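You operate a simulated robot arm through the tools that you are given. There is no shell and no other tool. Be economical: measure what you need, move in short steps, check, and stop when the job is done.

The job below is to be done with a simulated robot arm. You get a single attempt, and the scene is never put back.

Task
Cleaning is over: free the pan stop and bring the sensor back into use.
Fine: twist the pan stop free, pan reset button once, sensor switch on, then the teach button.

The check looks at the end state, three seconds after you hand in, the way a careful person would. Anything else that was tipped, shoved, dropped, spilled or broken makes it a failure.

Robot
A 7-joint arm with a two-finger parallel gripper, hanging from a carriage that runs on a rail from [-2223, 15] to [57, 0] (x, y) and turns from -340 to 348 degrees about z. Base frame: it is fixed where the carriage stands at the start and does not move with it; the origin is on the floor, on the carriage's upright axis, x ahead of it, y to its left, z up. Units: mm, degrees, N and s.
With the tool pointing down near the work surface it reaches from about 240 to 680 mm from the robot's upright axis, wherever it stands. Its first joint turns from -166.0 to 166.0 degrees. Places, roughly: aim knob [400, 100, 1000]; control desk [-2100, 400, 500]; desk reset button [-1900, 500, 900]; pan reset button [500, 100, 1000]; pan stop [600, 100, 1000]; sensor stand [200, 200, 500]; sensor switch [300, 100, 1000]; teach button [400, 100, 1000]. Payload 3.91 kg.
The tool frame sits at the grasp point between the pads (the TCP): z along the fingers, y along the line on which they close. The tips reach 30 mm beyond it. The gripper opens to 110 mm. The fingers are 20 mm wide and 10 mm thick; the gripper's body (48 by 112 mm) begins 55 mm behind the TCP.
Orientation is told as [roll, pitch, yaw] about the base's x, y, z axes, in that order, counted from this pose: with the fingers straight down and closing along the base's y, the tool's x points along the base's -x, its y along +y and its z along -z.

Tools
- The arm moves only by the tool drive_tool. Its argument "motion" is a list of rows, each a list of 7 numbers: the opening, from 0 (shut) to 1 (fully open), then the shift along the tool's x, y, z in units of 300 mm (1.0 is 300 mm), then the turn, a rotation vector about the tool's x, y, z in units of 180 degrees (1.0 is 180 degrees). In form: [[hand, dx, dy, dz, ax, ay, az], ...]. A call has 1 to 10 rows; each row is the pose to reach, as a shift and turn from the pose commanded when the call began, along the tool's axes at that moment. A call with a number of a shift or a turn outside -1 to 1 is refused whole. A row lasts 0.2 s, in which the tool goes at most 50 mm and 8.6 degrees; a call with a longer step from one row to the next is refused whole, and so is a gripper value outside its range. Where a pose cannot be reached the arm comes as near as it can. A force on the tool above 40 N (or 10 N above the force at the start of the call, whichever is more), or a blocked arm, ends the call early, and 0.2 s more pass. The fingers move at their own pace (about 108 mm/s each) and stop on an object; they squeeze with about 37 N. The grip force told is the motor's: it shows also when the fingers shut on nothing. Time passes only in rows, and 0.2 s behind the last, so rows that repeat a pose let the fingers close. It gives the time, the measured TCP pose, the force on the tool (base axes), the opening and the grip force at its end, in the units of the frame above (readings bear some noise), with the torque about the TCP (base axes, N m) and any sound that the robot's microphone picked up, and new pictures: "views" is both (left out), scene, wrist or none.
- Cameras (640 x 400 px; columns grow to the right, rows downward): "scene" is now at [208.4, 53.4, 1591.1]; the picture's right is [0.98, -0.18, 0.00], its down [-0.17, -0.92, -0.36] and it looks along [0.07, 0.36, -0.93] (base axes); focal length 216 px, centre (320, 200). "wrist" rides on the gripper at [72, 17, -103] in the tool frame; the picture's right is [-0.23, 0.97, 0.00], its down [-0.76, -0.18, -0.62] and it looks along [-0.61, -0.14, 0.78] (tool axes); focal length 222 px, centre (320, 200). There is no depth. A picture from a camera that has moved, and an enlarged one, comes with that camera's place and axes in the base frame and with its lens.
- raise_lower(by): slides the trunk up (or, below 0, down) by that many mm; the arm and the scene camera ride with it, the base frame stays. It gives what a move gives, with no picture.
- drive_base(legs): drives the robot by 1 to 6 legs, each [ahead, left, turn to the left] in mm, mm and degrees, along the robot's own axes; the way and the turn of a leg run together, so that a leg with both is an arc; at most 1500 mm and 180 degrees a leg. The arm and the cameras ride along, it lands a little off, and it stops where it bumps. It keeps to its track: a leg is cut to what the track allows. It gives what a move gives, and a new picture of the scene camera.
- turn_head(pan, tilt): turns the head with the scene camera to pan (to the left, within 155 degrees either way) and tilt (down, from -29 to 69), counted from straight ahead of the robot. It gives what a move gives, and a new picture of the scene camera.
- close_up(camera, box): a new picture of the part [left, top, right, bottom] of that camera's present view, enlarged. The clock stands still meanwhile.
- hand_in(): hands the job in; it is judged then, once.

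Go step by step. Nothing tells you exact positions but the pictures and the camera data: compare them with the known pose of the tool, close in by small moves and look again before you grip or let go. The budget is 120 turns and 260 pictures, counting those below and the enlarged ones. Unless the task says otherwise, let go and move clear before handing in, and close with one line.

The tools are called after "Request:" as a command line: name --pt "numbers of a row" for each row, then --argument value for the rest, lists and objects as JSON in quotes. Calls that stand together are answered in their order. drive_tool: Moves the arm, as the interface text tells. Its arguments: {"type":"object","properties":{"motion":{"type":"array"},"views":{"type":"string","enum":["both","scene","wrist","none"]}},"required":["motion"]} The other tools are called the same way: raise_lower (by) slides the trunk up or down; drive_base (legs) drives the base; turn_head (pan, tilt) turns the head that bears the scene camera; close_up (camera, box) takes an enlarged picture of a part of a camera's view; hand_in () hands the job in.

At the start:

```text
time: 0.0
ee_pos: [376.4, 33.8, 1316.6]
orientation: [0.0, 0.0, 0.1]
contact_force: [0.5, -0.5, -0.4]
ft_torque: [-0.01, -0.01, 0.0]
grip_width: 110.1
gripper_force: 0.0
trunk travel left (down, up): [-300.0, 280.0]
robot x, y, heading: [-0.6, -1.3, 0.1]
head pan, tilt: [79.3, 68.8]
```

scene: 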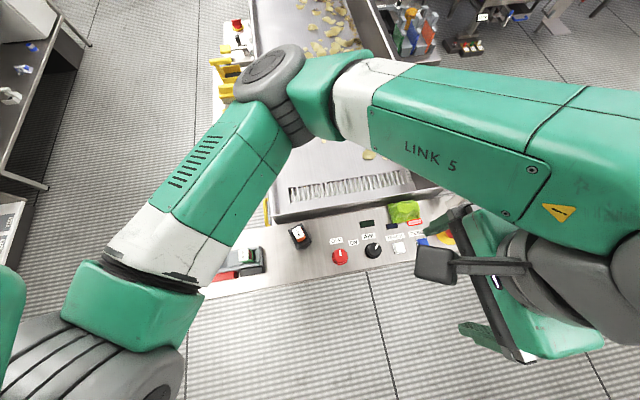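
wrist: 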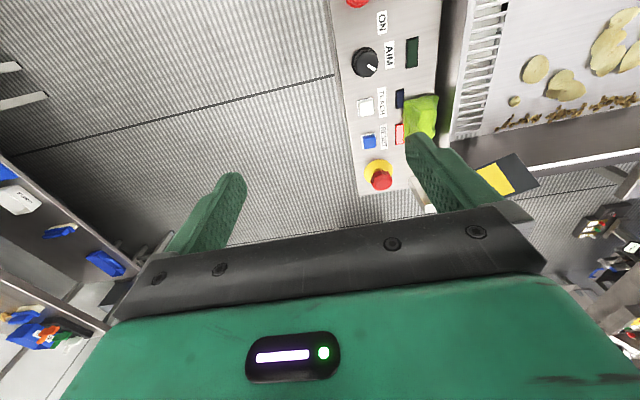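

I see a panel with a red switch (ON), the aim knob, a white teach button, a blue reset and a red/yellow mushroom stop. I'll look closer first.

Request:
close_up --camera "wrist" --box '[310, 0, 470, 220]'

Request:
close_up --camera "scene" --box '[200, 180, 480, 300]'

```text
1.82 times, centred on (390, 110) of wrist
camera zoom: at [303.9, 49.9, 1418.9], right [0.23, 0.97, 0.0], down [0.76, -0.18, 0.62], along [0.61, -0.14, -0.78], focal length 404 px, centre (193, 364)
```

zoom: 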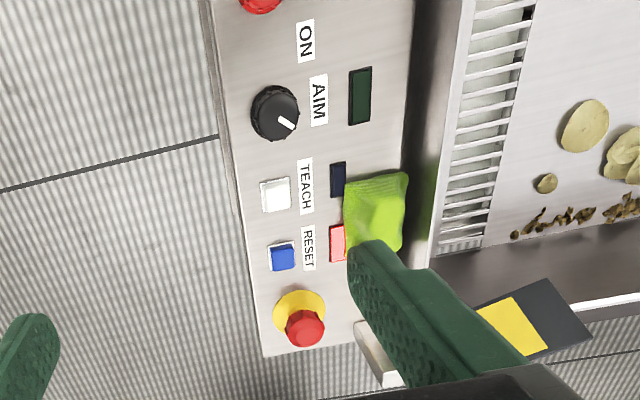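

```text
2.29 times, centred on (340, 240) of scene
camera zoom: at [208.4, 53.4, 1591.1], right [0.98, -0.18, 0.0], down [-0.17, -0.92, -0.36], along [0.07, 0.36, -0.93], focal length 492 px, centre (274, 109)
```

zoom: 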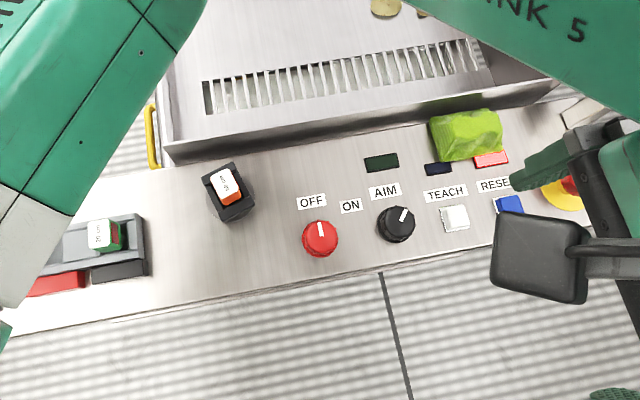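

The panel top seems to be at about z≈965, with the buttons at y≈108: teach x≈452, reset x≈525, stop x≈600. I'll move part way towards the stop and look again.

Request:
drive_tool --pt "1 -0.12 0.05 0.05 0 0 0" --pt "1 -0.24 0.1 0.1 0 0 0" --pt "1 -0.36 0.15 0.15 0 0 0" --pt "1 -0.48 0.2 0.2 0 0 0" --pt "1 -0.5 0.22 0.25 0 0 0"

```text
time: 1.2
ee_pos: [526.2, 98.5, 1240.6]
orientation: [-0.1, 0.0, 0.0]
contact_force: [0.1, -1.3, -0.6]
ft_torque: [0.03, 0.03, -0.04]
grip_width: 109.8
gripper_force: 0.0
trunk travel left (down, up): [-300.0, 280.0]
robot x, y, heading: [1.9, -2.1, 0.1]
head pan, tilt: [79.3, 68.8]
camera scene: at [208.5, 53.3, 1591.2], right [0.98, -0.18, 0.0], down [-0.17, -0.92, -0.36], along [0.07, 0.36, -0.93], focal length 216 px, centre (320, 200)
camera wrist: at [453.8, 115.2, 1343.0], right [0.23, 0.97, 0.0], down [0.76, -0.18, 0.62], along [0.61, -0.14, -0.78], focal length 222 px, centre (320, 200)
```

scene: 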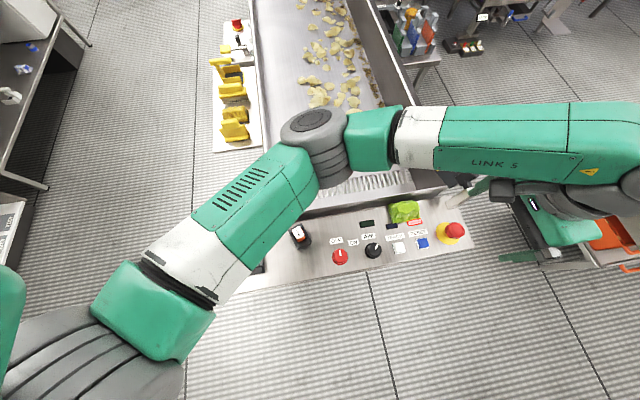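
wrist: 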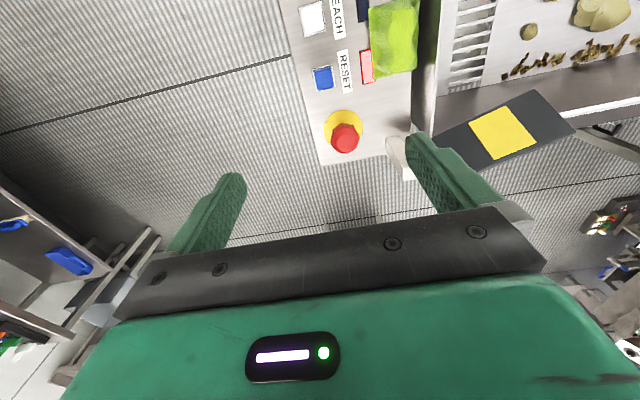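

Request:
close_up --camera "wrist" --box '[280, 60, 440, 160]'

Request:
close_up --camera "scene" --box '[320, 180, 480, 280]'

```text
4.00 times, centred on (360, 110) of wrist
camera zoom: at [453.8, 115.2, 1343.0], right [0.23, 0.97, 0.0], down [0.76, -0.18, 0.62], along [0.61, -0.14, -0.78], focal length 888 px, centre (160, 560)
```

zoom: 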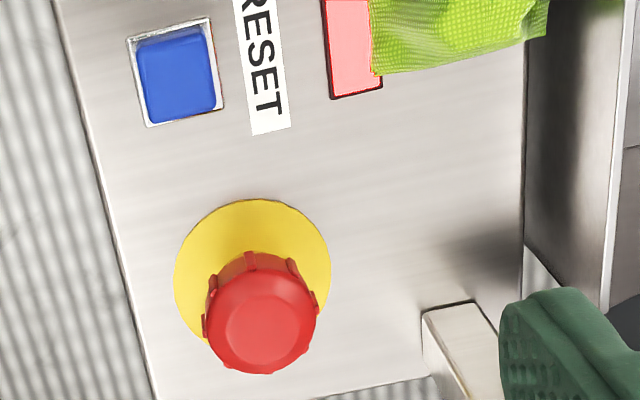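

```text
4.00 times, centred on (400, 230) of scene
camera zoom: at [208.5, 53.3, 1591.2], right [0.98, -0.18, 0.0], down [-0.17, -0.92, -0.36], along [0.07, 0.36, -0.93], focal length 862 px, centre (0, 80)
```

zoom: 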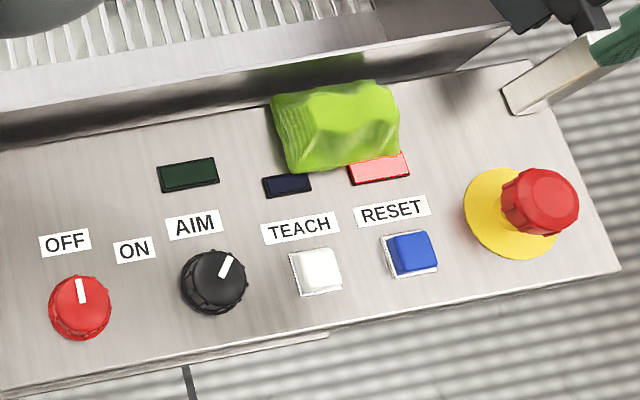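

The stop is at about (597, 122), with its cap top near z≈1018 and about 42 mm across. I'll hover over it and check the alignment.

Request:
drive_tool --pt "0.75 -0.08 0.03 0.11 0 0 0" --pt "0.75 -0.16 0.06 0.22 0 0 0" --pt "0.75 -0.236 0.078 0.33 0 0 0" --pt "0.75 -0.236 0.078 0.44 0 0 0" --pt "0.75 -0.236 0.078 0.535 0 0 0" --pt "0.75 -0.236 0.078 0.535 0 0 0"

```text
time: 2.6
ee_pos: [595.9, 124.1, 1082.8]
orientation: [0.0, 0.0, 0.1]
contact_force: [-1.1, -0.5, 0.4]
ft_torque: [0.0, 0.05, 0.0]
grip_width: 82.5
gripper_force: 0.1
trunk travel left (down, up): [-300.0, 280.0]
robot x, y, heading: [-1.4, 0.1, 0.4]
head pan, tilt: [79.3, 68.8]
camera scene: at [208.4, 53.3, 1591.1], right [0.98, -0.18, 0.0], down [-0.17, -0.92, -0.36], along [0.07, 0.36, -0.93], focal length 216 px, centre (320, 200)
camera wrist: at [523.3, 140.4, 1184.8], right [0.23, 0.97, 0.0], down [0.76, -0.18, 0.62], along [0.61, -0.14, -0.78], focal length 222 px, centre (320, 200)
```

scene: 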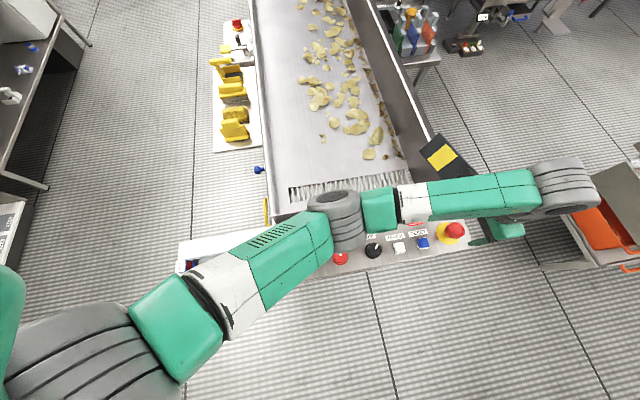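
wrist: 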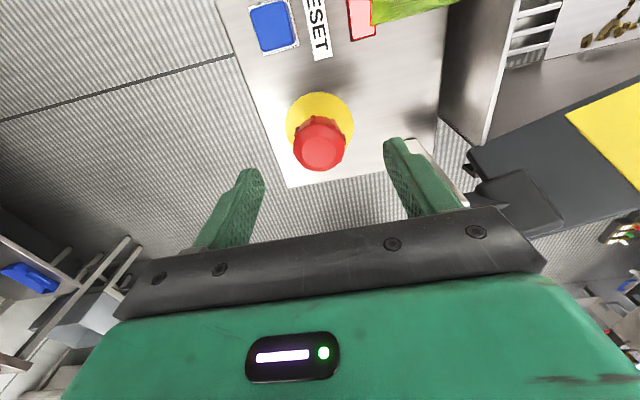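

The estimate is consistent with this view. I'll go down around the cap without closing.

Request:
drive_tool --pt "0.7 0 -0.005 0.08 0 0 0" --pt "0.65 0 -0.005 0.14 0 0 0" --pt "0.65 0 -0.005 0.19 0 0 0" --pt "0.65 0 -0.005 0.19 0 0 0"

Request:
close_up --camera "wrist" --box '[220, 60, 460, 210]'

```text
time: 3.6
ee_pos: [595.0, 123.2, 1024.6]
orientation: [-0.1, -0.1, 0.0]
contact_force: [1.6, 1.0, -0.7]
ft_torque: [-0.03, 0.0, -0.04]
grip_width: 71.6
gripper_force: 0.1
trunk travel left (down, up): [-300.0, 280.0]
robot x, y, heading: [0.0, 2.9, -0.2]
head pan, tilt: [79.3, 68.8]
camera scene: at [208.4, 53.3, 1591.1], right [0.98, -0.18, 0.0], down [-0.17, -0.92, -0.36], along [0.07, 0.36, -0.93], focal length 216 px, centre (320, 200)
camera wrist: at [523.4, 138.2, 1127.3], right [0.23, 0.97, 0.0], down [0.76, -0.18, 0.62], along [0.61, -0.14, -0.78], focal length 222 px, centre (320, 200)
```

scene: 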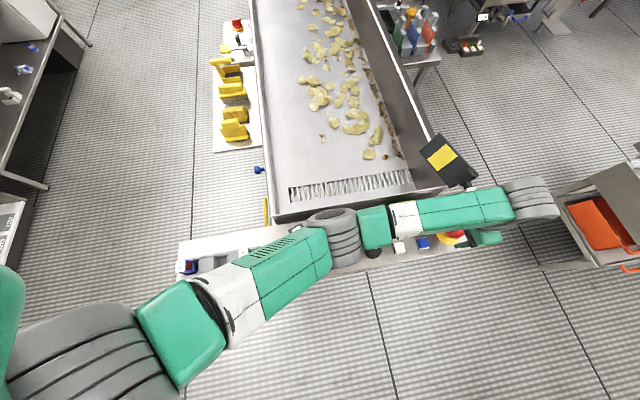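
wrist: 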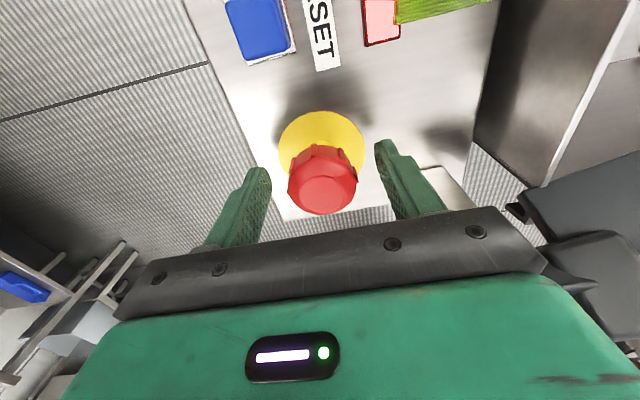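

```text
2.67 times, centred on (340, 135) of wrist
camera zoom: at [523.4, 138.2, 1127.3], right [0.23, 0.97, 0.0], down [0.76, -0.18, 0.62], along [0.61, -0.14, -0.78], focal length 592 px, centre (267, 373)
```

zoom: 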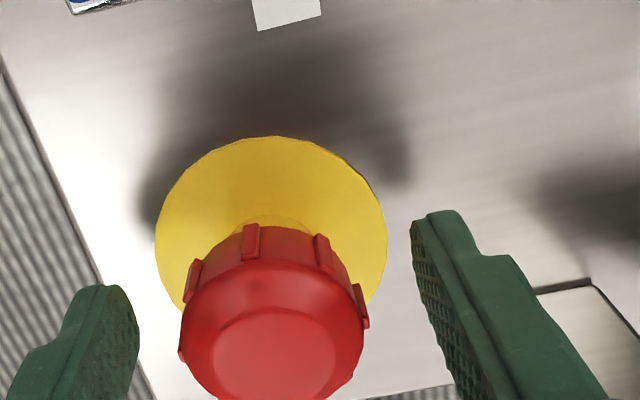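

The cap sits between the fingers. I'll go 5 mm lower and close.

Request:
drive_tool --pt "0.65 -0.004 0 0.015 0 0 0" --pt "0.5 -0.004 0 0.015 0 0 0" --pt "0.4 -0.004 0 0.015 0 0 0" --pt "0.3 -0.004 0 0.015 0 0 0" --pt "0.3 -0.004 0 0.015 0 0 0" --views "wrist"

```text
time: 4.8
ee_pos: [597.6, 120.8, 1020.9]
orientation: [0.1, 0.0, 0.0]
contact_force: [0.6, -2.1, -0.7]
ft_torque: [0.02, -0.09, -0.02]
grip_width: 40.5
gripper_force: 44.8
trunk travel left (down, up): [-300.0, 280.0]
robot x, y, heading: [0.1, 0.0, -0.0]
head pan, tilt: [79.3, 68.8]
camera wrist: at [525.4, 137.8, 1122.7], right [0.23, 0.97, 0.0], down [0.76, -0.18, 0.62], along [0.61, -0.14, -0.78], focal length 222 px, centre (320, 200)
```

wrist: 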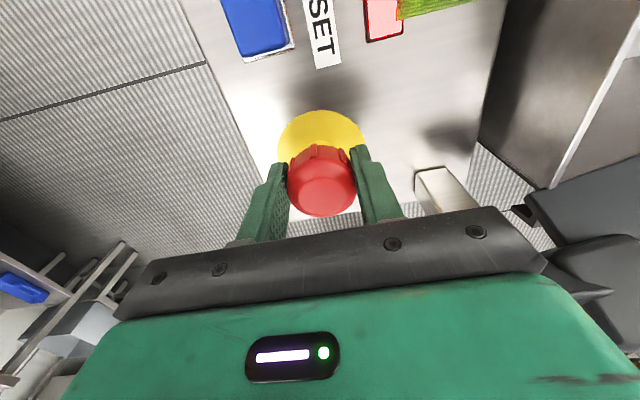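

It's gripped firmly (40.5 mm). I'll twist clockwise as seen from above, a bit at a time.

Request:
drive_tool --pt "0.3 0 0 0 0 0 0.045" --pt "0.3 0 0 0 0 0 0.09" --pt "0.3 0 0 0 0 0 0.135" --pt "0.3 0 0 0 0 0 0.167" --views "wrist"

```text
time: 5.8
ee_pos: [597.7, 123.3, 1020.3]
orientation: [0.1, 0.0, -30.1]
contact_force: [-1.2, 10.0, 0.5]
ft_torque: [-0.82, -0.91, 0.05]
grip_width: 40.4
gripper_force: 44.8
trunk travel left (down, up): [-300.0, 280.0]
robot x, y, heading: [-1.0, 3.3, 0.1]
head pan, tilt: [79.3, 68.8]
camera wrist: at [544.3, 174.2, 1122.1], right [0.68, 0.73, 0.0], down [0.57, -0.54, 0.62], along [0.45, -0.43, -0.78], focal length 222 px, centre (320, 200)
```

wrist: 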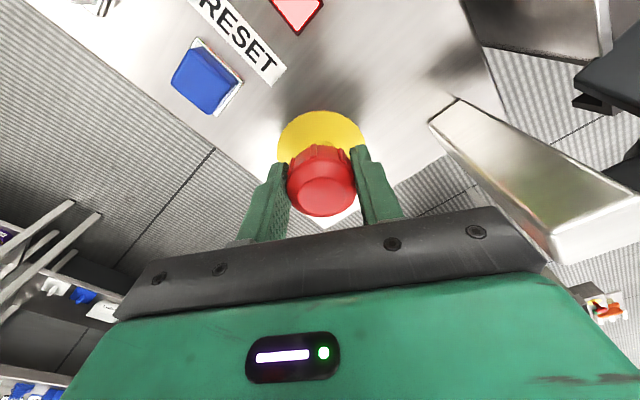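

The cap turned with the fingers with no release yet, and a small side force shows. I'll check how far the steel post is from the gripper.

Request:
close_up --camera "scene" --box '[400, 160, 560, 260]'

Request:
drive_tool --pt "0.3 0 0 0 0 0 0" --views "none"

```text
4.00 times, centred on (480, 210) of scene
camera zoom: at [208.4, 54.3, 1591.2], right [0.98, -0.18, 0.0], down [-0.17, -0.92, -0.36], along [0.07, 0.36, -0.93], focal length 862 px, centre (-320, 160)
```

zoom: 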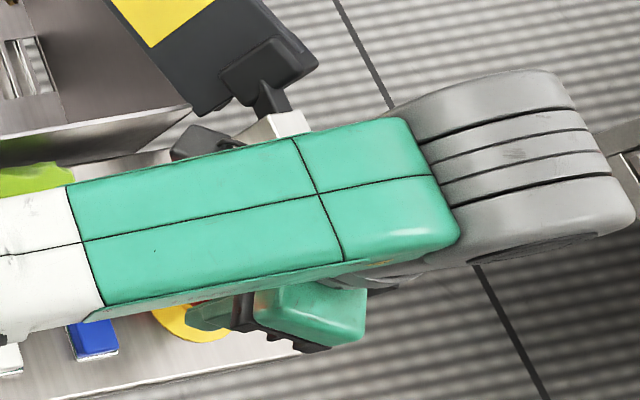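

```text
time: 6.2
ee_pos: [598.0, 122.9, 1020.5]
orientation: [0.1, 0.0, -30.0]
contact_force: [-0.4, 11.5, 0.0]
ft_torque: [-0.44, -0.57, 0.06]
grip_width: 40.4
gripper_force: 44.9
trunk travel left (down, up): [-300.0, 280.0]
robot x, y, heading: [-2.2, -1.5, -0.2]
head pan, tilt: [79.3, 68.8]
```

There's nothing touching: the side force is probably a small offset in the grip. I'll twist on to about 46°.

Request:
drive_tool --pt "0.3 0 0 0 0 0 0.045" --pt "0.3 0 0 0 0 0 0.09" --pt "0.3 0 0 0 0 0 0.09" --views "wrist"

```text
time: 7.0
ee_pos: [599.2, 124.0, 1020.8]
orientation: [0.2, 0.1, -46.3]
contact_force: [4.2, 17.5, 0.1]
ft_torque: [0.27, 0.1, 0.07]
grip_width: 40.4
gripper_force: 44.6
trunk travel left (down, up): [-300.0, 280.0]
robot x, y, heading: [3.3, 2.9, -0.1]
head pan, tilt: [79.3, 68.8]
camera wrist: at [561.4, 188.3, 1122.8], right [0.86, 0.51, 0.0], down [0.4, -0.68, 0.62], along [0.32, -0.53, -0.78], focal length 222 px, centre (320, 200)
```

wrist: 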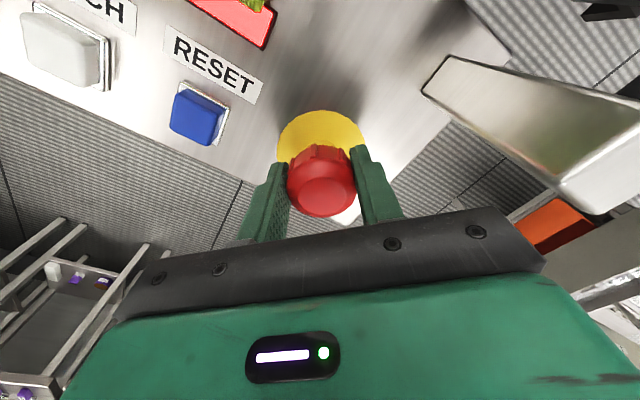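

There's no click and almost no resistance. I'll let go and see whether the cap rises or springs back.

Request:
drive_tool --pt "0.5 0 0 0 0 0 0" --pt "0.6 0 0 0 0 0 0" --pt "0.65 0 0 0 0 0 0" --views "wrist"

Request:
close_up --camera "wrist" --box '[220, 60, 460, 210]'

```text
time: 7.8
ee_pos: [598.3, 121.4, 1017.9]
orientation: [-0.1, 0.1, -46.2]
contact_force: [0.6, -0.8, 0.3]
ft_torque: [0.03, 0.01, -0.06]
grip_width: 71.5
gripper_force: 0.1
trunk travel left (down, up): [-300.0, 280.0]
robot x, y, heading: [0.9, -1.6, -0.0]
head pan, tilt: [79.3, 68.8]
camera wrist: at [560.6, 184.6, 1121.7], right [0.86, 0.51, 0.0], down [0.4, -0.67, 0.62], along [0.32, -0.54, -0.78], focal length 222 px, centre (320, 200)
```

wrist: 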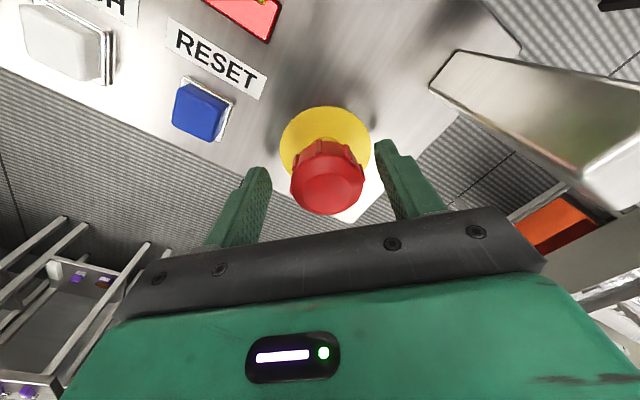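

```text
2.67 times, centred on (340, 135) of wrist
camera zoom: at [560.6, 184.6, 1121.7], right [0.86, 0.51, 0.0], down [0.4, -0.67, 0.62], along [0.32, -0.54, -0.78], focal length 592 px, centre (267, 373)
```

zoom: 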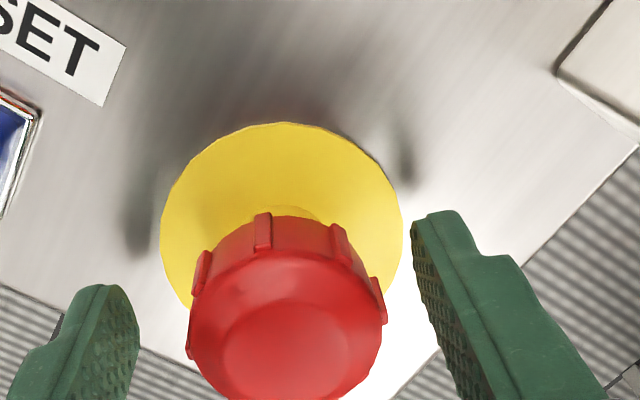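

I can't tell from this whether it has popped. I'll return to the exact earlier viewing pose and compare.

Request:
drive_tool --pt "0.65 0 0 -0.015 0 0 -0.045" --pt "0.65 0 0 -0.015 0 0 -0.09" --pt "0.65 0 0 -0.015 0 0 -0.135" --pt "0.65 0 0 -0.015 0 0 -0.18" --pt "0.65 0 0 -0.015 0 0 -0.22" --pt "0.65 0 0 -0.015 0 0 -0.257" --pt "0.65 0 0 -0.015 0 0 -0.257" --views "none"

Request:
close_up --camera "wrist" --box '[220, 60, 460, 210]'

```text
time: 9.4
ee_pos: [598.0, 121.2, 1025.2]
orientation: [0.1, 0.0, 0.1]
contact_force: [-0.5, -0.3, 0.0]
ft_torque: [-0.01, 0.02, -0.03]
grip_width: 71.5
gripper_force: 0.0
trunk travel left (down, up): [-300.0, 280.0]
robot x, y, heading: [2.7, 1.0, 0.0]
head pan, tilt: [79.3, 68.8]
```

```text
2.67 times, centred on (340, 135) of wrist
camera zoom: at [526.0, 137.7, 1126.3], right [0.23, 0.97, 0.0], down [0.76, -0.18, 0.62], along [0.61, -0.14, -0.78], focal length 592 px, centre (267, 373)
```

zoom: 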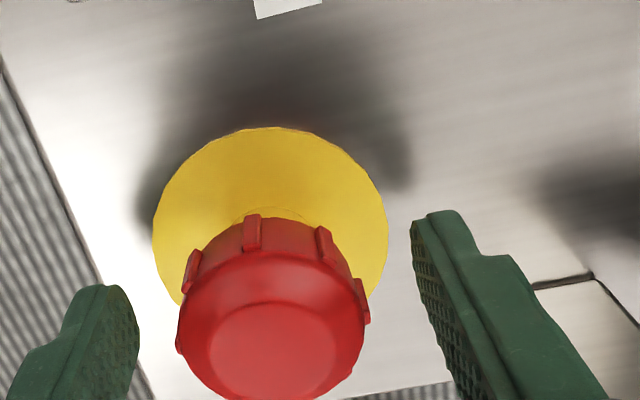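

It hasn't popped, and it turned almost freely, so it likely needs a bigger twist. I'll pre-rotate counter-clockwise with the fingers open and regrip, centred 2 mm further in +x.

Request:
drive_tool --pt "0.65 -0.007 0 0.01 0 0 -0.045" --pt "0.65 -0.007 0 0.01 0 0 -0.09" --pt "0.65 -0.007 0 0.01 0 0 -0.135" --pt "0.65 -0.007 0 0.01 0 0 -0.18" --pt "0.65 -0.007 0 0.01 0 0 -0.225" --pt "0.65 -0.007 0 0.01 0 0 -0.25" --pt "0.5 -0.007 0 0.01 0 0 -0.25" --pt "0.3 -0.007 0 0.01 0 0 -0.25" --pt "0.3 -0.007 0 0.01 0 0 -0.25" --pt "0.3 -0.007 0 0.01 0 0 -0.25" --views "wrist"

```text
time: 11.6
ee_pos: [601.7, 119.4, 1020.3]
orientation: [-0.1, 0.0, 45.0]
contact_force: [6.5, -7.2, -2.9]
ft_torque: [0.43, 0.17, 0.03]
grip_width: 41.7
gripper_force: 45.1
trunk travel left (down, up): [-300.0, 280.0]
robot x, y, heading: [0.6, 0.5, 0.0]
head pan, tilt: [79.3, 68.8]
camera wrist: at [538.4, 80.5, 1123.5], right [-0.53, 0.85, 0.0], down [0.66, 0.41, 0.62], along [0.53, 0.33, -0.78], focal length 222 px, centre (320, 200)
```

wrist: 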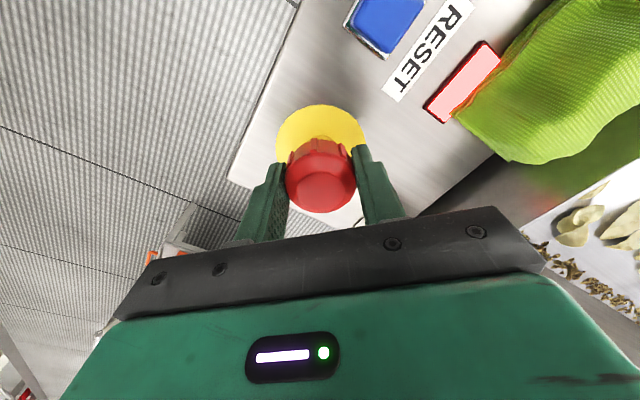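

The grip is firm. I'll twist clockwise about 81° in one go while relieving the small lateral force.

Request:
drive_tool --pt "0.3 0 -0.005 0 0 0 0.046" --pt "0.3 0 -0.005 0 0 0 0.092" --pt "0.3 0 -0.005 0 0 0 0.138" --pt "0.3 0 -0.005 0 0 0 0.184" --pt "0.3 0 -0.005 0 0 0 0.23" --pt "0.3 0 -0.005 0 0 0 0.276" --pt "0.3 0 -0.005 0 0 0 0.322" --pt "0.3 0 -0.005 0 0 0 0.368" --pt "0.3 0 -0.005 0 0 0 0.414" --pt "0.3 0 -0.005 0 0 0 0.46" --views "wrist"

```text
time: 13.8
ee_pos: [602.1, 122.3, 1021.4]
orientation: [0.1, -0.1, -37.9]
contact_force: [5.0, 10.5, -8.4]
ft_torque: [-0.01, 0.47, 0.06]
grip_width: 41.9
gripper_force: 44.8
trunk travel left (down, up): [-300.0, 280.0]
robot x, y, heading: [1.3, -2.7, -0.1]
head pan, tilt: [79.3, 68.8]
camera wrist: at [554.8, 179.7, 1123.9], right [0.78, 0.63, 0.0], down [0.49, -0.61, 0.62], along [0.39, -0.48, -0.78], focal length 222 px, centre (320, 200)
```

wrist: 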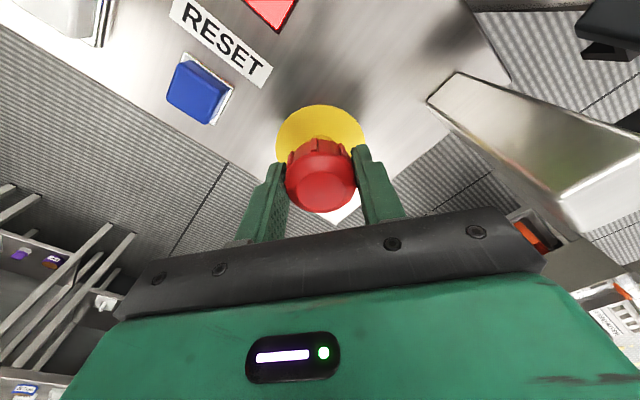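

Still no sound. I'll open and look.

Request:
drive_tool --pt "0.5 0 0 0 0 0 0" --pt "0.65 0 0 0 0 0 0" --pt "0.65 0 0 0 0 0 0" --views "wrist"

Request:
close_up --camera "wrist" --box '[220, 60, 460, 210]'

```text
time: 14.6
ee_pos: [600.1, 119.3, 1022.2]
orientation: [0.0, 0.0, -37.8]
contact_force: [-0.3, 0.0, 0.6]
ft_torque: [0.0, -0.02, -0.01]
grip_width: 71.6
gripper_force: 0.0
trunk travel left (down, up): [-300.0, 280.0]
robot x, y, heading: [2.6, -0.2, -0.2]
head pan, tilt: [79.3, 68.8]
camera wrist: at [554.3, 177.6, 1123.8], right [0.78, 0.63, 0.0], down [0.49, -0.61, 0.62], along [0.39, -0.48, -0.78], focal length 222 px, centre (320, 200)
```

wrist: 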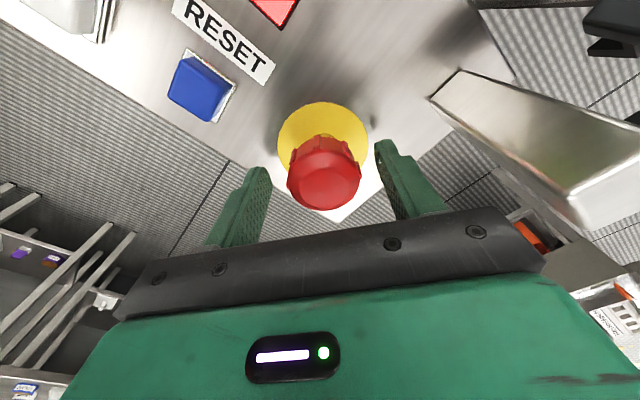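

```text
2.67 times, centred on (340, 135) of wrist
camera zoom: at [554.3, 177.6, 1123.8], right [0.78, 0.63, 0.0], down [0.49, -0.61, 0.62], along [0.39, -0.48, -0.78], focal length 592 px, centre (267, 373)
```

zoom: 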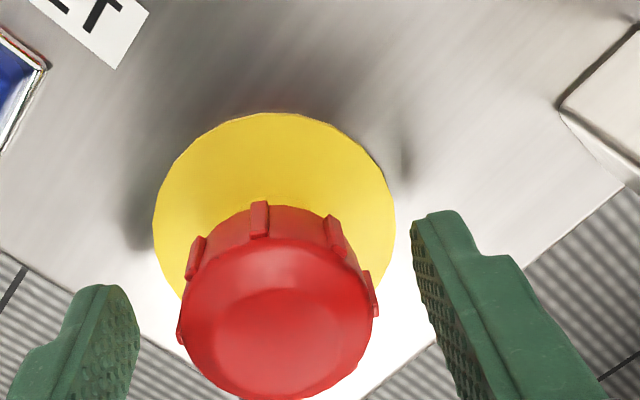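

The clockwise twist isn't clearly releasing it. I'll grip here and check the rib alignment, then turn counter-clockwise and compare.

Request:
drive_tool --pt "0.5 0 0 0 0 0 0" --pt "0.3 0 0 0 0 0 0" --pt "0.3 0 0 0 0 0 0" --pt "0.3 0 0 0 0 0 0" --views "none"

Request:
close_up --camera "wrist" --box '[240, 90, 400, 220]'

Request:
drive_tool --pt "0.3 0 0 0 0 0 -0.046" --pt "0.3 0 0 0 0 0 -0.092" --pt "0.3 0 0 0 0 0 -0.12" --views "none"

Request:
close_up --camera "wrist" --box '[240, 90, 400, 220]'

```text
time: 15.6
ee_pos: [602.1, 121.5, 1021.7]
orientation: [0.1, 0.0, -37.8]
contact_force: [8.2, 8.7, -6.0]
ft_torque: [-0.43, 0.06, 0.04]
grip_width: 42.0
gripper_force: 45.2
trunk travel left (down, up): [-300.0, 280.0]
robot x, y, heading: [1.4, 4.4, 0.1]
head pan, tilt: [79.3, 68.8]
```

```text
3.08 times, centred on (320, 155) of wrist
camera zoom: at [555.0, 179.2, 1124.2], right [0.78, 0.63, 0.0], down [0.49, -0.61, 0.62], along [0.39, -0.48, -0.78], focal length 684 px, centre (320, 338)
```

zoom: 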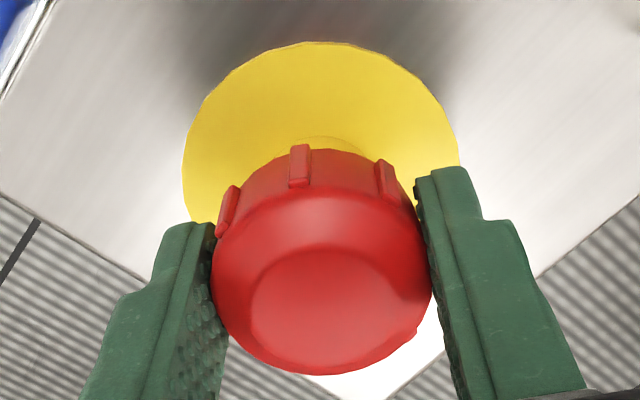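

```text
time: 16.4
ee_pos: [602.7, 120.8, 1022.3]
orientation: [0.1, 0.0, -16.1]
contact_force: [4.8, 8.2, -3.7]
ft_torque: [-0.14, 0.29, -0.02]
grip_width: 41.9
gripper_force: 44.5
trunk travel left (down, up): [-300.0, 280.0]
robot x, y, heading: [-1.4, 0.5, 0.0]
head pan, tilt: [79.3, 68.8]
```

```text
3.08 times, centred on (320, 155) of wrist
camera zoom: at [536.9, 157.4, 1124.1], right [0.49, 0.87, 0.0], down [0.68, -0.38, 0.62], along [0.54, -0.3, -0.78], focal length 684 px, centre (320, 338)
```

zoom: 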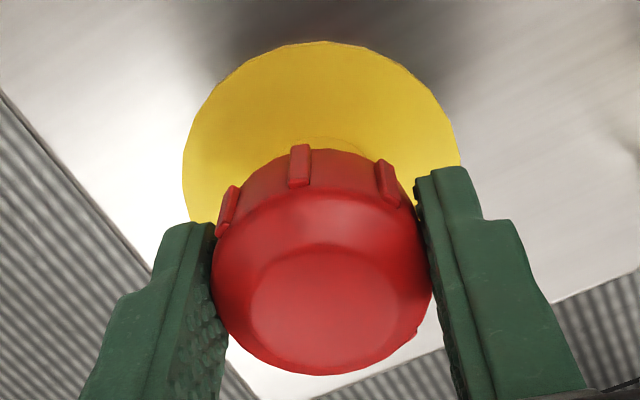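

The cap truly turns with the fingers. I'll continue counter-clockwise.

Request:
drive_tool --pt "0.3 0 0 0 0 0 -0.046" --pt "0.3 0 0 0 0 0 -0.092" --pt "0.3 0 0 0 0 0 -0.138" --pt "0.3 0 0 0 0 0 -0.184" --pt "0.3 0 0 0 0 0 -0.23" --pt "0.3 0 0 0 0 0 -0.276" --pt "0.3 0 0 0 0 0 -0.322" --pt "0.3 0 0 0 0 0 -0.36" --pt "0.3 0 0 0 0 0 -0.36" --views "wrist"

Request:
close_up --camera "wrist" --box '[240, 90, 400, 220]'

```text
time: 18.4
ee_pos: [602.1, 120.4, 1021.3]
orientation: [0.1, -0.1, 48.8]
contact_force: [2.1, -0.1, -0.2]
ft_torque: [0.51, 0.16, -0.01]
grip_width: 42.0
gripper_force: 44.8
trunk travel left (down, up): [-300.0, 280.0]
robot x, y, heading: [-1.6, 0.7, -0.1]
head pan, tilt: [79.3, 68.8]
camera wrist: at [541.6, 76.6, 1123.7], right [-0.58, 0.81, 0.0], down [0.64, 0.45, 0.62], along [0.51, 0.36, -0.78], focal length 222 px, centre (320, 200)
```

wrist: 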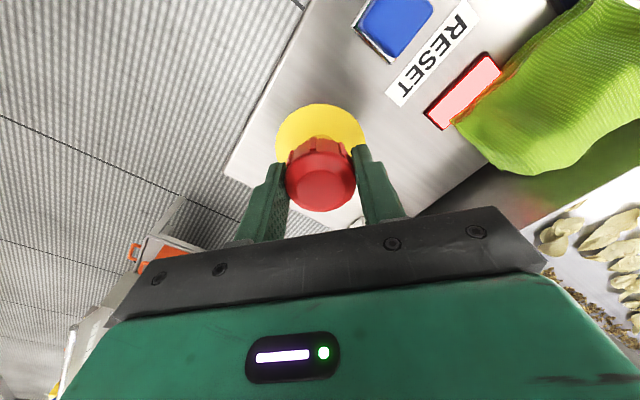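

```text
3.08 times, centred on (320, 155) of wrist
camera zoom: at [541.6, 76.6, 1123.7], right [-0.58, 0.81, 0.0], down [0.64, 0.45, 0.62], along [0.51, 0.36, -0.78], focal length 684 px, centre (320, 338)
```

zoom: 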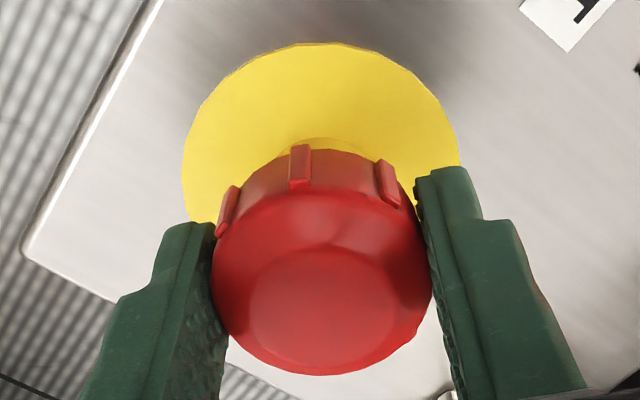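

The cap turns freely in both directions. I'll open, go back to the hover pose I used before, and compare with the earlier picture.

Request:
drive_tool --pt "0.5 0 0 0 0 0 0" --pt "0.65 0 0 0 0 0 0" --pt "0.65 0 0 -0.1 0 0 0.045" --pt "0.65 0 0 -0.2 0 0 0.09" --pt "0.65 0 0 -0.33 0 0 0.135" --pt "0.65 0 0 -0.45 0 0 0.18" --pt "0.65 0 0 -0.58 0 0 0.225" --pt "0.65 0 0 -0.71 0 0 0.27" --pt "0.65 0 0 -0.73 0 0 0.27"

Request:
close_up --camera "wrist" --box '[280, 60, 440, 160]'

```text
time: 20.4
ee_pos: [600.8, 118.4, 1239.9]
orientation: [0.0, 0.1, -0.1]
contact_force: [-0.2, 0.4, -0.9]
ft_torque: [-0.01, 0.0, -0.05]
grip_width: 71.6
gripper_force: 0.0
trunk travel left (down, up): [-300.0, 280.0]
robot x, y, heading: [-1.2, 4.2, -0.1]
head pan, tilt: [79.3, 68.8]
camera scene: at [208.5, 53.3, 1591.1], right [0.98, -0.18, 0.0], down [-0.17, -0.92, -0.36], along [0.07, 0.36, -0.93], focal length 216 px, centre (320, 200)
camera wrist: at [528.8, 136.3, 1342.5], right [0.23, 0.97, 0.0], down [0.76, -0.18, 0.62], along [0.61, -0.14, -0.78], focal length 222 px, centre (320, 200)
```

scene: 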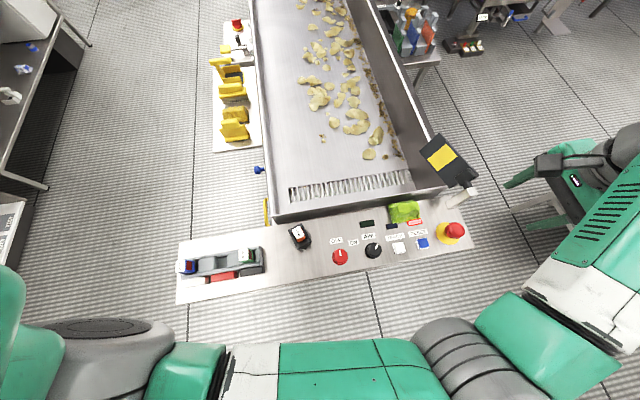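
wrist: 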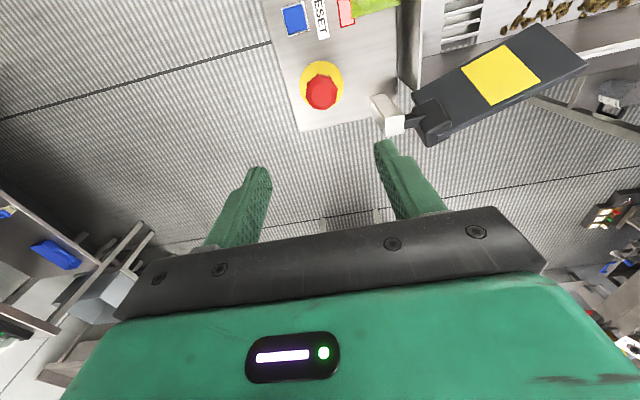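

```text
4.00 times, centred on (360, 110) of wrist
camera zoom: at [528.8, 136.3, 1342.5], right [0.23, 0.97, 0.0], down [0.76, -0.18, 0.62], along [0.61, -0.14, -0.78], focal length 888 px, centre (160, 560)
```

zoom: 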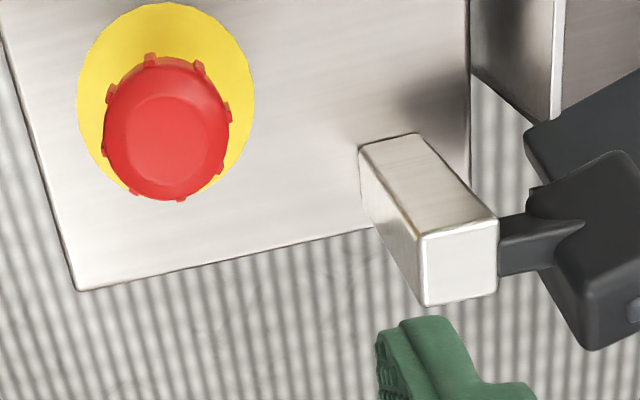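

The scene camera hasn't moved, so I can compare the same box directly.

Request:
close_up --camera "scene" --box '[320, 180, 480, 280]'

Request:
close_up --camera "scene" --box '[425, 205, 481, 240]'

Request:
close_up --camera "scene" --box '[170, 215, 320, 310]'

```text
4.00 times, centred on (400, 230) of scene
camera zoom: at [208.5, 53.3, 1591.1], right [0.98, -0.18, 0.0], down [-0.17, -0.92, -0.36], along [0.07, 0.36, -0.93], focal length 862 px, centre (0, 80)
```

zoom: 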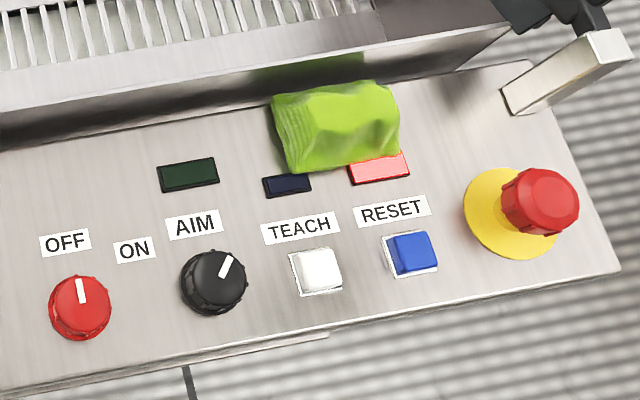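

```text
11.43 times, centred on (453, 222) of scene
camera zoom: at [208.5, 53.3, 1591.1], right [0.98, -0.18, 0.0], down [-0.17, -0.92, -0.36], along [0.07, 0.36, -0.93], focal length 2462 px, centre (-1200, -57)
```

zoom: 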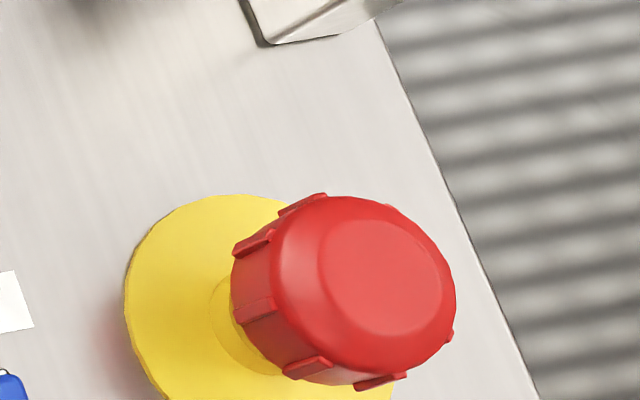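

```text
4.21 times, centred on (245, 262) of scene
camera zoom: at [208.5, 53.3, 1591.1], right [0.98, -0.18, 0.0], down [-0.17, -0.92, -0.36], along [0.07, 0.36, -0.93], focal length 907 px, centre (636, -63)
```

zoom: 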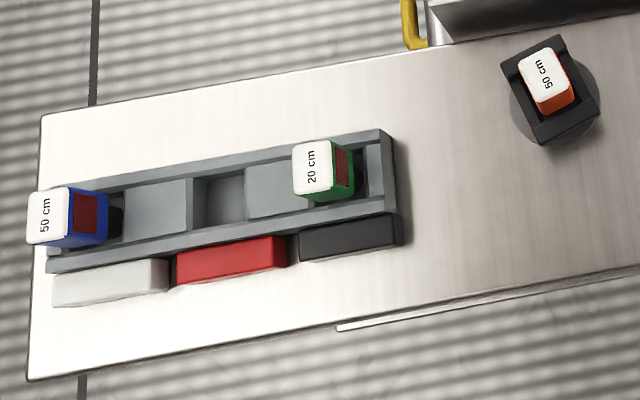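

Nothing has changed in height. Counting the turns, the cap is still net clockwise of where it began, so the counter-clockwise direction is really untested. I'll go back down at yaw −38°, regrip and turn well counter-clockwise.

Request:
drive_tool --pt "0.65 -0.003 0.003 0.15 0 0 0.046" --pt "0.65 -0.003 0.003 0.3 0 0 0.092" --pt "0.65 -0.003 0.003 0.45 0 0 0.138" --pt "0.65 -0.003 0.003 0.58 0 0 0.184" --pt "0.65 -0.003 0.003 0.67 0 0 0.21" --pt "0.65 -0.003 0.003 0.73 0 0 0.21" --pt "0.5 -0.003 0.003 0.73 0 0 0.21" --pt "0.3 -0.003 0.003 0.73 0 0 0.21" --pt "0.3 -0.003 0.003 0.73 0 0 0.21" --pt "0.3 -0.003 0.003 0.73 0 0 0.21" --views "wrist"

```text
time: 22.6
ee_pos: [603.1, 119.9, 1020.6]
orientation: [0.0, 0.0, -37.8]
contact_force: [-0.5, -3.7, -1.8]
ft_torque: [0.42, -0.13, -0.02]
grip_width: 40.9
gripper_force: 45.1
trunk travel left (down, up): [-300.0, 280.0]
robot x, y, heading: [0.1, -2.0, -0.0]
head pan, tilt: [79.3, 68.8]
camera wrist: at [556.9, 178.2, 1123.7], right [0.78, 0.63, 0.0], down [0.49, -0.61, 0.62], along [0.39, -0.48, -0.78], focal length 222 px, centre (320, 200)
```

wrist: 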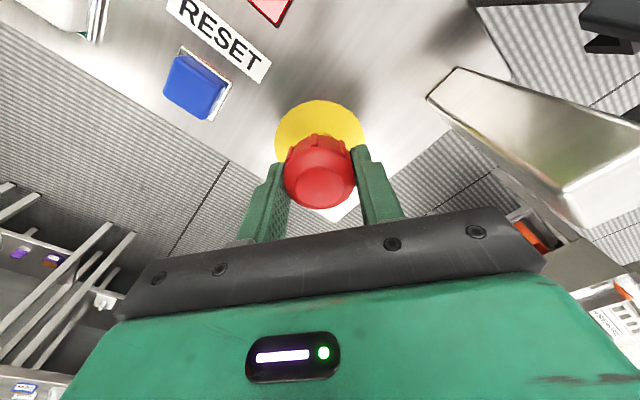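

Request:
drive_tool --pt "0.3 0 0 0 0 0 -0.046" --pt "0.3 0 0 0 0 0 -0.092" --pt "0.3 0 0 0 0 0 -0.138" --pt "0.3 0 0 0 0 0 -0.184" --pt "0.3 0 0 0 0 0 -0.23" --pt "0.3 0 0 0 0 0 -0.276" --pt "0.3 0 0 0 0 0 -0.322" --pt "0.3 0 0 0 0 0 -0.368" --pt "0.3 0 0 0 0 0 -0.414" --pt "0.3 0 0 0 0 0 -0.46" --views "none"

Request:
drive_tool --pt "0.3 0 0 0 0 0 -0.046" --pt "0.3 0 0 0 0 0 -0.092" --pt "0.3 0 0 0 0 0 -0.138" --pt "0.3 0 0 0 0 0 -0.184" --pt "0.3 0 0 0 0 0 -0.23" --pt "0.3 0 0 0 0 0 -0.23" --views "wrist"

Request:
close_up --camera "wrist" --box '[240, 90, 400, 220]'

```text
time: 24.8
ee_pos: [601.3, 119.3, 1021.4]
orientation: [0.1, 0.0, 45.1]
contact_force: [1.2, -3.6, -0.3]
ft_torque: [0.45, 0.22, -1.13]
grip_width: 41.5
gripper_force: 44.6
trunk travel left (down, up): [-300.0, 280.0]
robot x, y, heading: [-0.8, 0.5, -0.1]
head pan, tilt: [79.3, 68.8]
```

```text
time: 26.2
ee_pos: [601.9, 120.7, 1021.7]
orientation: [0.0, 0.0, 86.5]
contact_force: [4.6, -1.3, -1.8]
ft_torque: [-0.09, 0.42, -0.86]
grip_width: 42.1
gripper_force: 45.0
trunk travel left (down, up): [-300.0, 280.0]
robot x, y, heading: [-2.1, -1.8, 0.0]
head pan, tilt: [79.3, 68.8]
camera wrist: at [581.6, 49.5, 1123.4], right [-0.96, 0.29, 0.0], down [0.22, 0.75, 0.62], along [0.18, 0.6, -0.78], focal length 222 px, centre (320, 200)
```

wrist: 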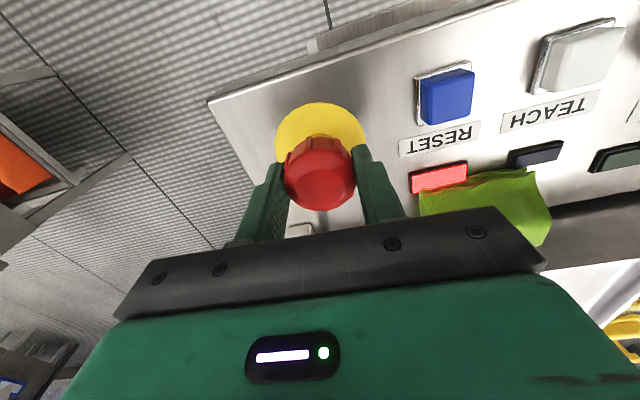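

```text
3.08 times, centred on (320, 155) of wrist
camera zoom: at [581.6, 49.5, 1123.4], right [-0.96, 0.29, 0.0], down [0.22, 0.75, 0.62], along [0.18, 0.6, -0.78], focal length 684 px, centre (320, 338)
```

zoom: 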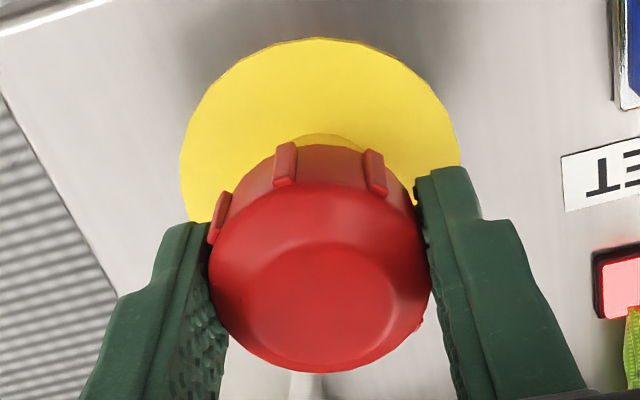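

I hit a hard stop counter-clockwise (−1.1 N·m), so release must be clockwise with a long travel. I'll turn clockwise from here as far as it goes.

Request:
drive_tool --pt "0.3 0 0 0 0 0 0.046" --pt "0.3 0 0 0 0 0 0.092" --pt "0.3 0 0 0 0 0 0.138" --pt "0.3 0 0 0 0 0 0.184" --pt "0.3 0 0 0 0 0 0.23" --pt "0.3 0 0 0 0 0 0.276" --pt "0.3 0 0 0 0 0 0.322" --pt "0.3 0 0 0 0 0 0.368" --pt "0.3 0 0 0 0 0 0.414" --pt "0.3 0 0 0 0 0 0.46" --views "none"

Request:
drive_tool --pt "0.3 0 0 0 0 0 0.046" --pt "0.3 0 0 0 0 0 0.092" --pt "0.3 0 0 0 0 0 0.138" --pt "0.3 0 0 0 0 0 0.184" --pt "0.3 0 0 0 0 0 0.23" --pt "0.3 0 0 0 0 0 0.276" --pt "0.3 0 0 0 0 0 0.276" --views "wrist"

Request:
close_up --camera "wrist" --box '[240, 90, 400, 220]'

```text
time: 28.4
ee_pos: [602.7, 121.2, 1020.8]
orientation: [0.1, 0.0, 3.5]
contact_force: [1.1, -0.9, -1.1]
ft_torque: [0.56, -0.51, -0.04]
grip_width: 41.9
gripper_force: 45.1
trunk travel left (down, up): [-300.0, 280.0]
robot x, y, heading: [-1.0, -1.0, 0.0]
head pan, tilt: [79.3, 68.8]
```

```text
time: 30.0
ee_pos: [602.9, 120.7, 1020.9]
orientation: [0.1, 0.0, -46.2]
contact_force: [5.0, 2.5, -6.6]
ft_torque: [-0.43, 0.2, 0.01]
grip_width: 42.1
gripper_force: 45.5
trunk travel left (down, up): [-300.0, 280.0]
robot x, y, heading: [-0.2, 2.5, 0.0]
head pan, tilt: [79.3, 68.8]
camera wrist: at [564.9, 185.0, 1123.7], right [0.86, 0.51, 0.0], down [0.4, -0.67, 0.62], along [0.32, -0.54, -0.78], focal length 222 px, centre (320, 200)
```

wrist: 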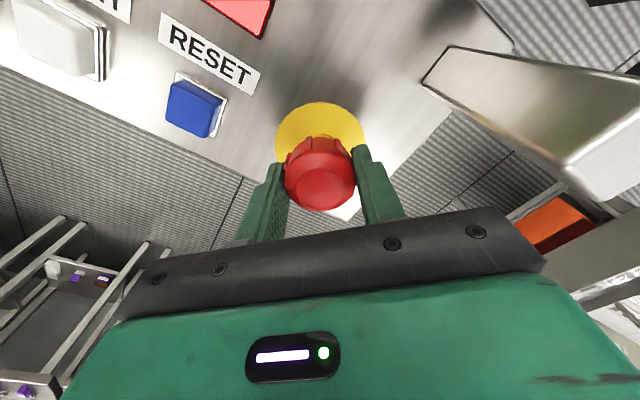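

```text
3.08 times, centred on (320, 155) of wrist
camera zoom: at [564.9, 185.0, 1123.7], right [0.86, 0.51, 0.0], down [0.4, -0.67, 0.62], along [0.32, -0.54, -0.78], focal length 684 px, centre (320, 338)
```

zoom: 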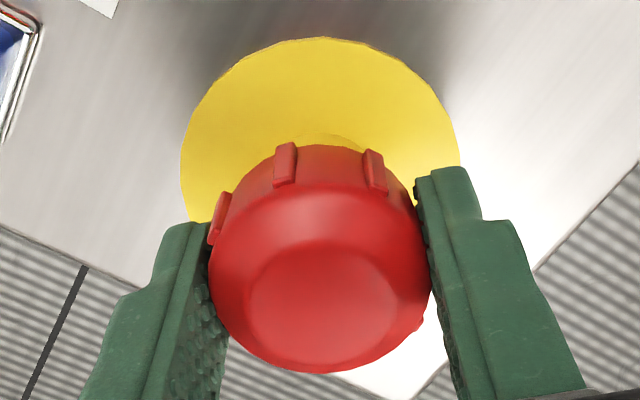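

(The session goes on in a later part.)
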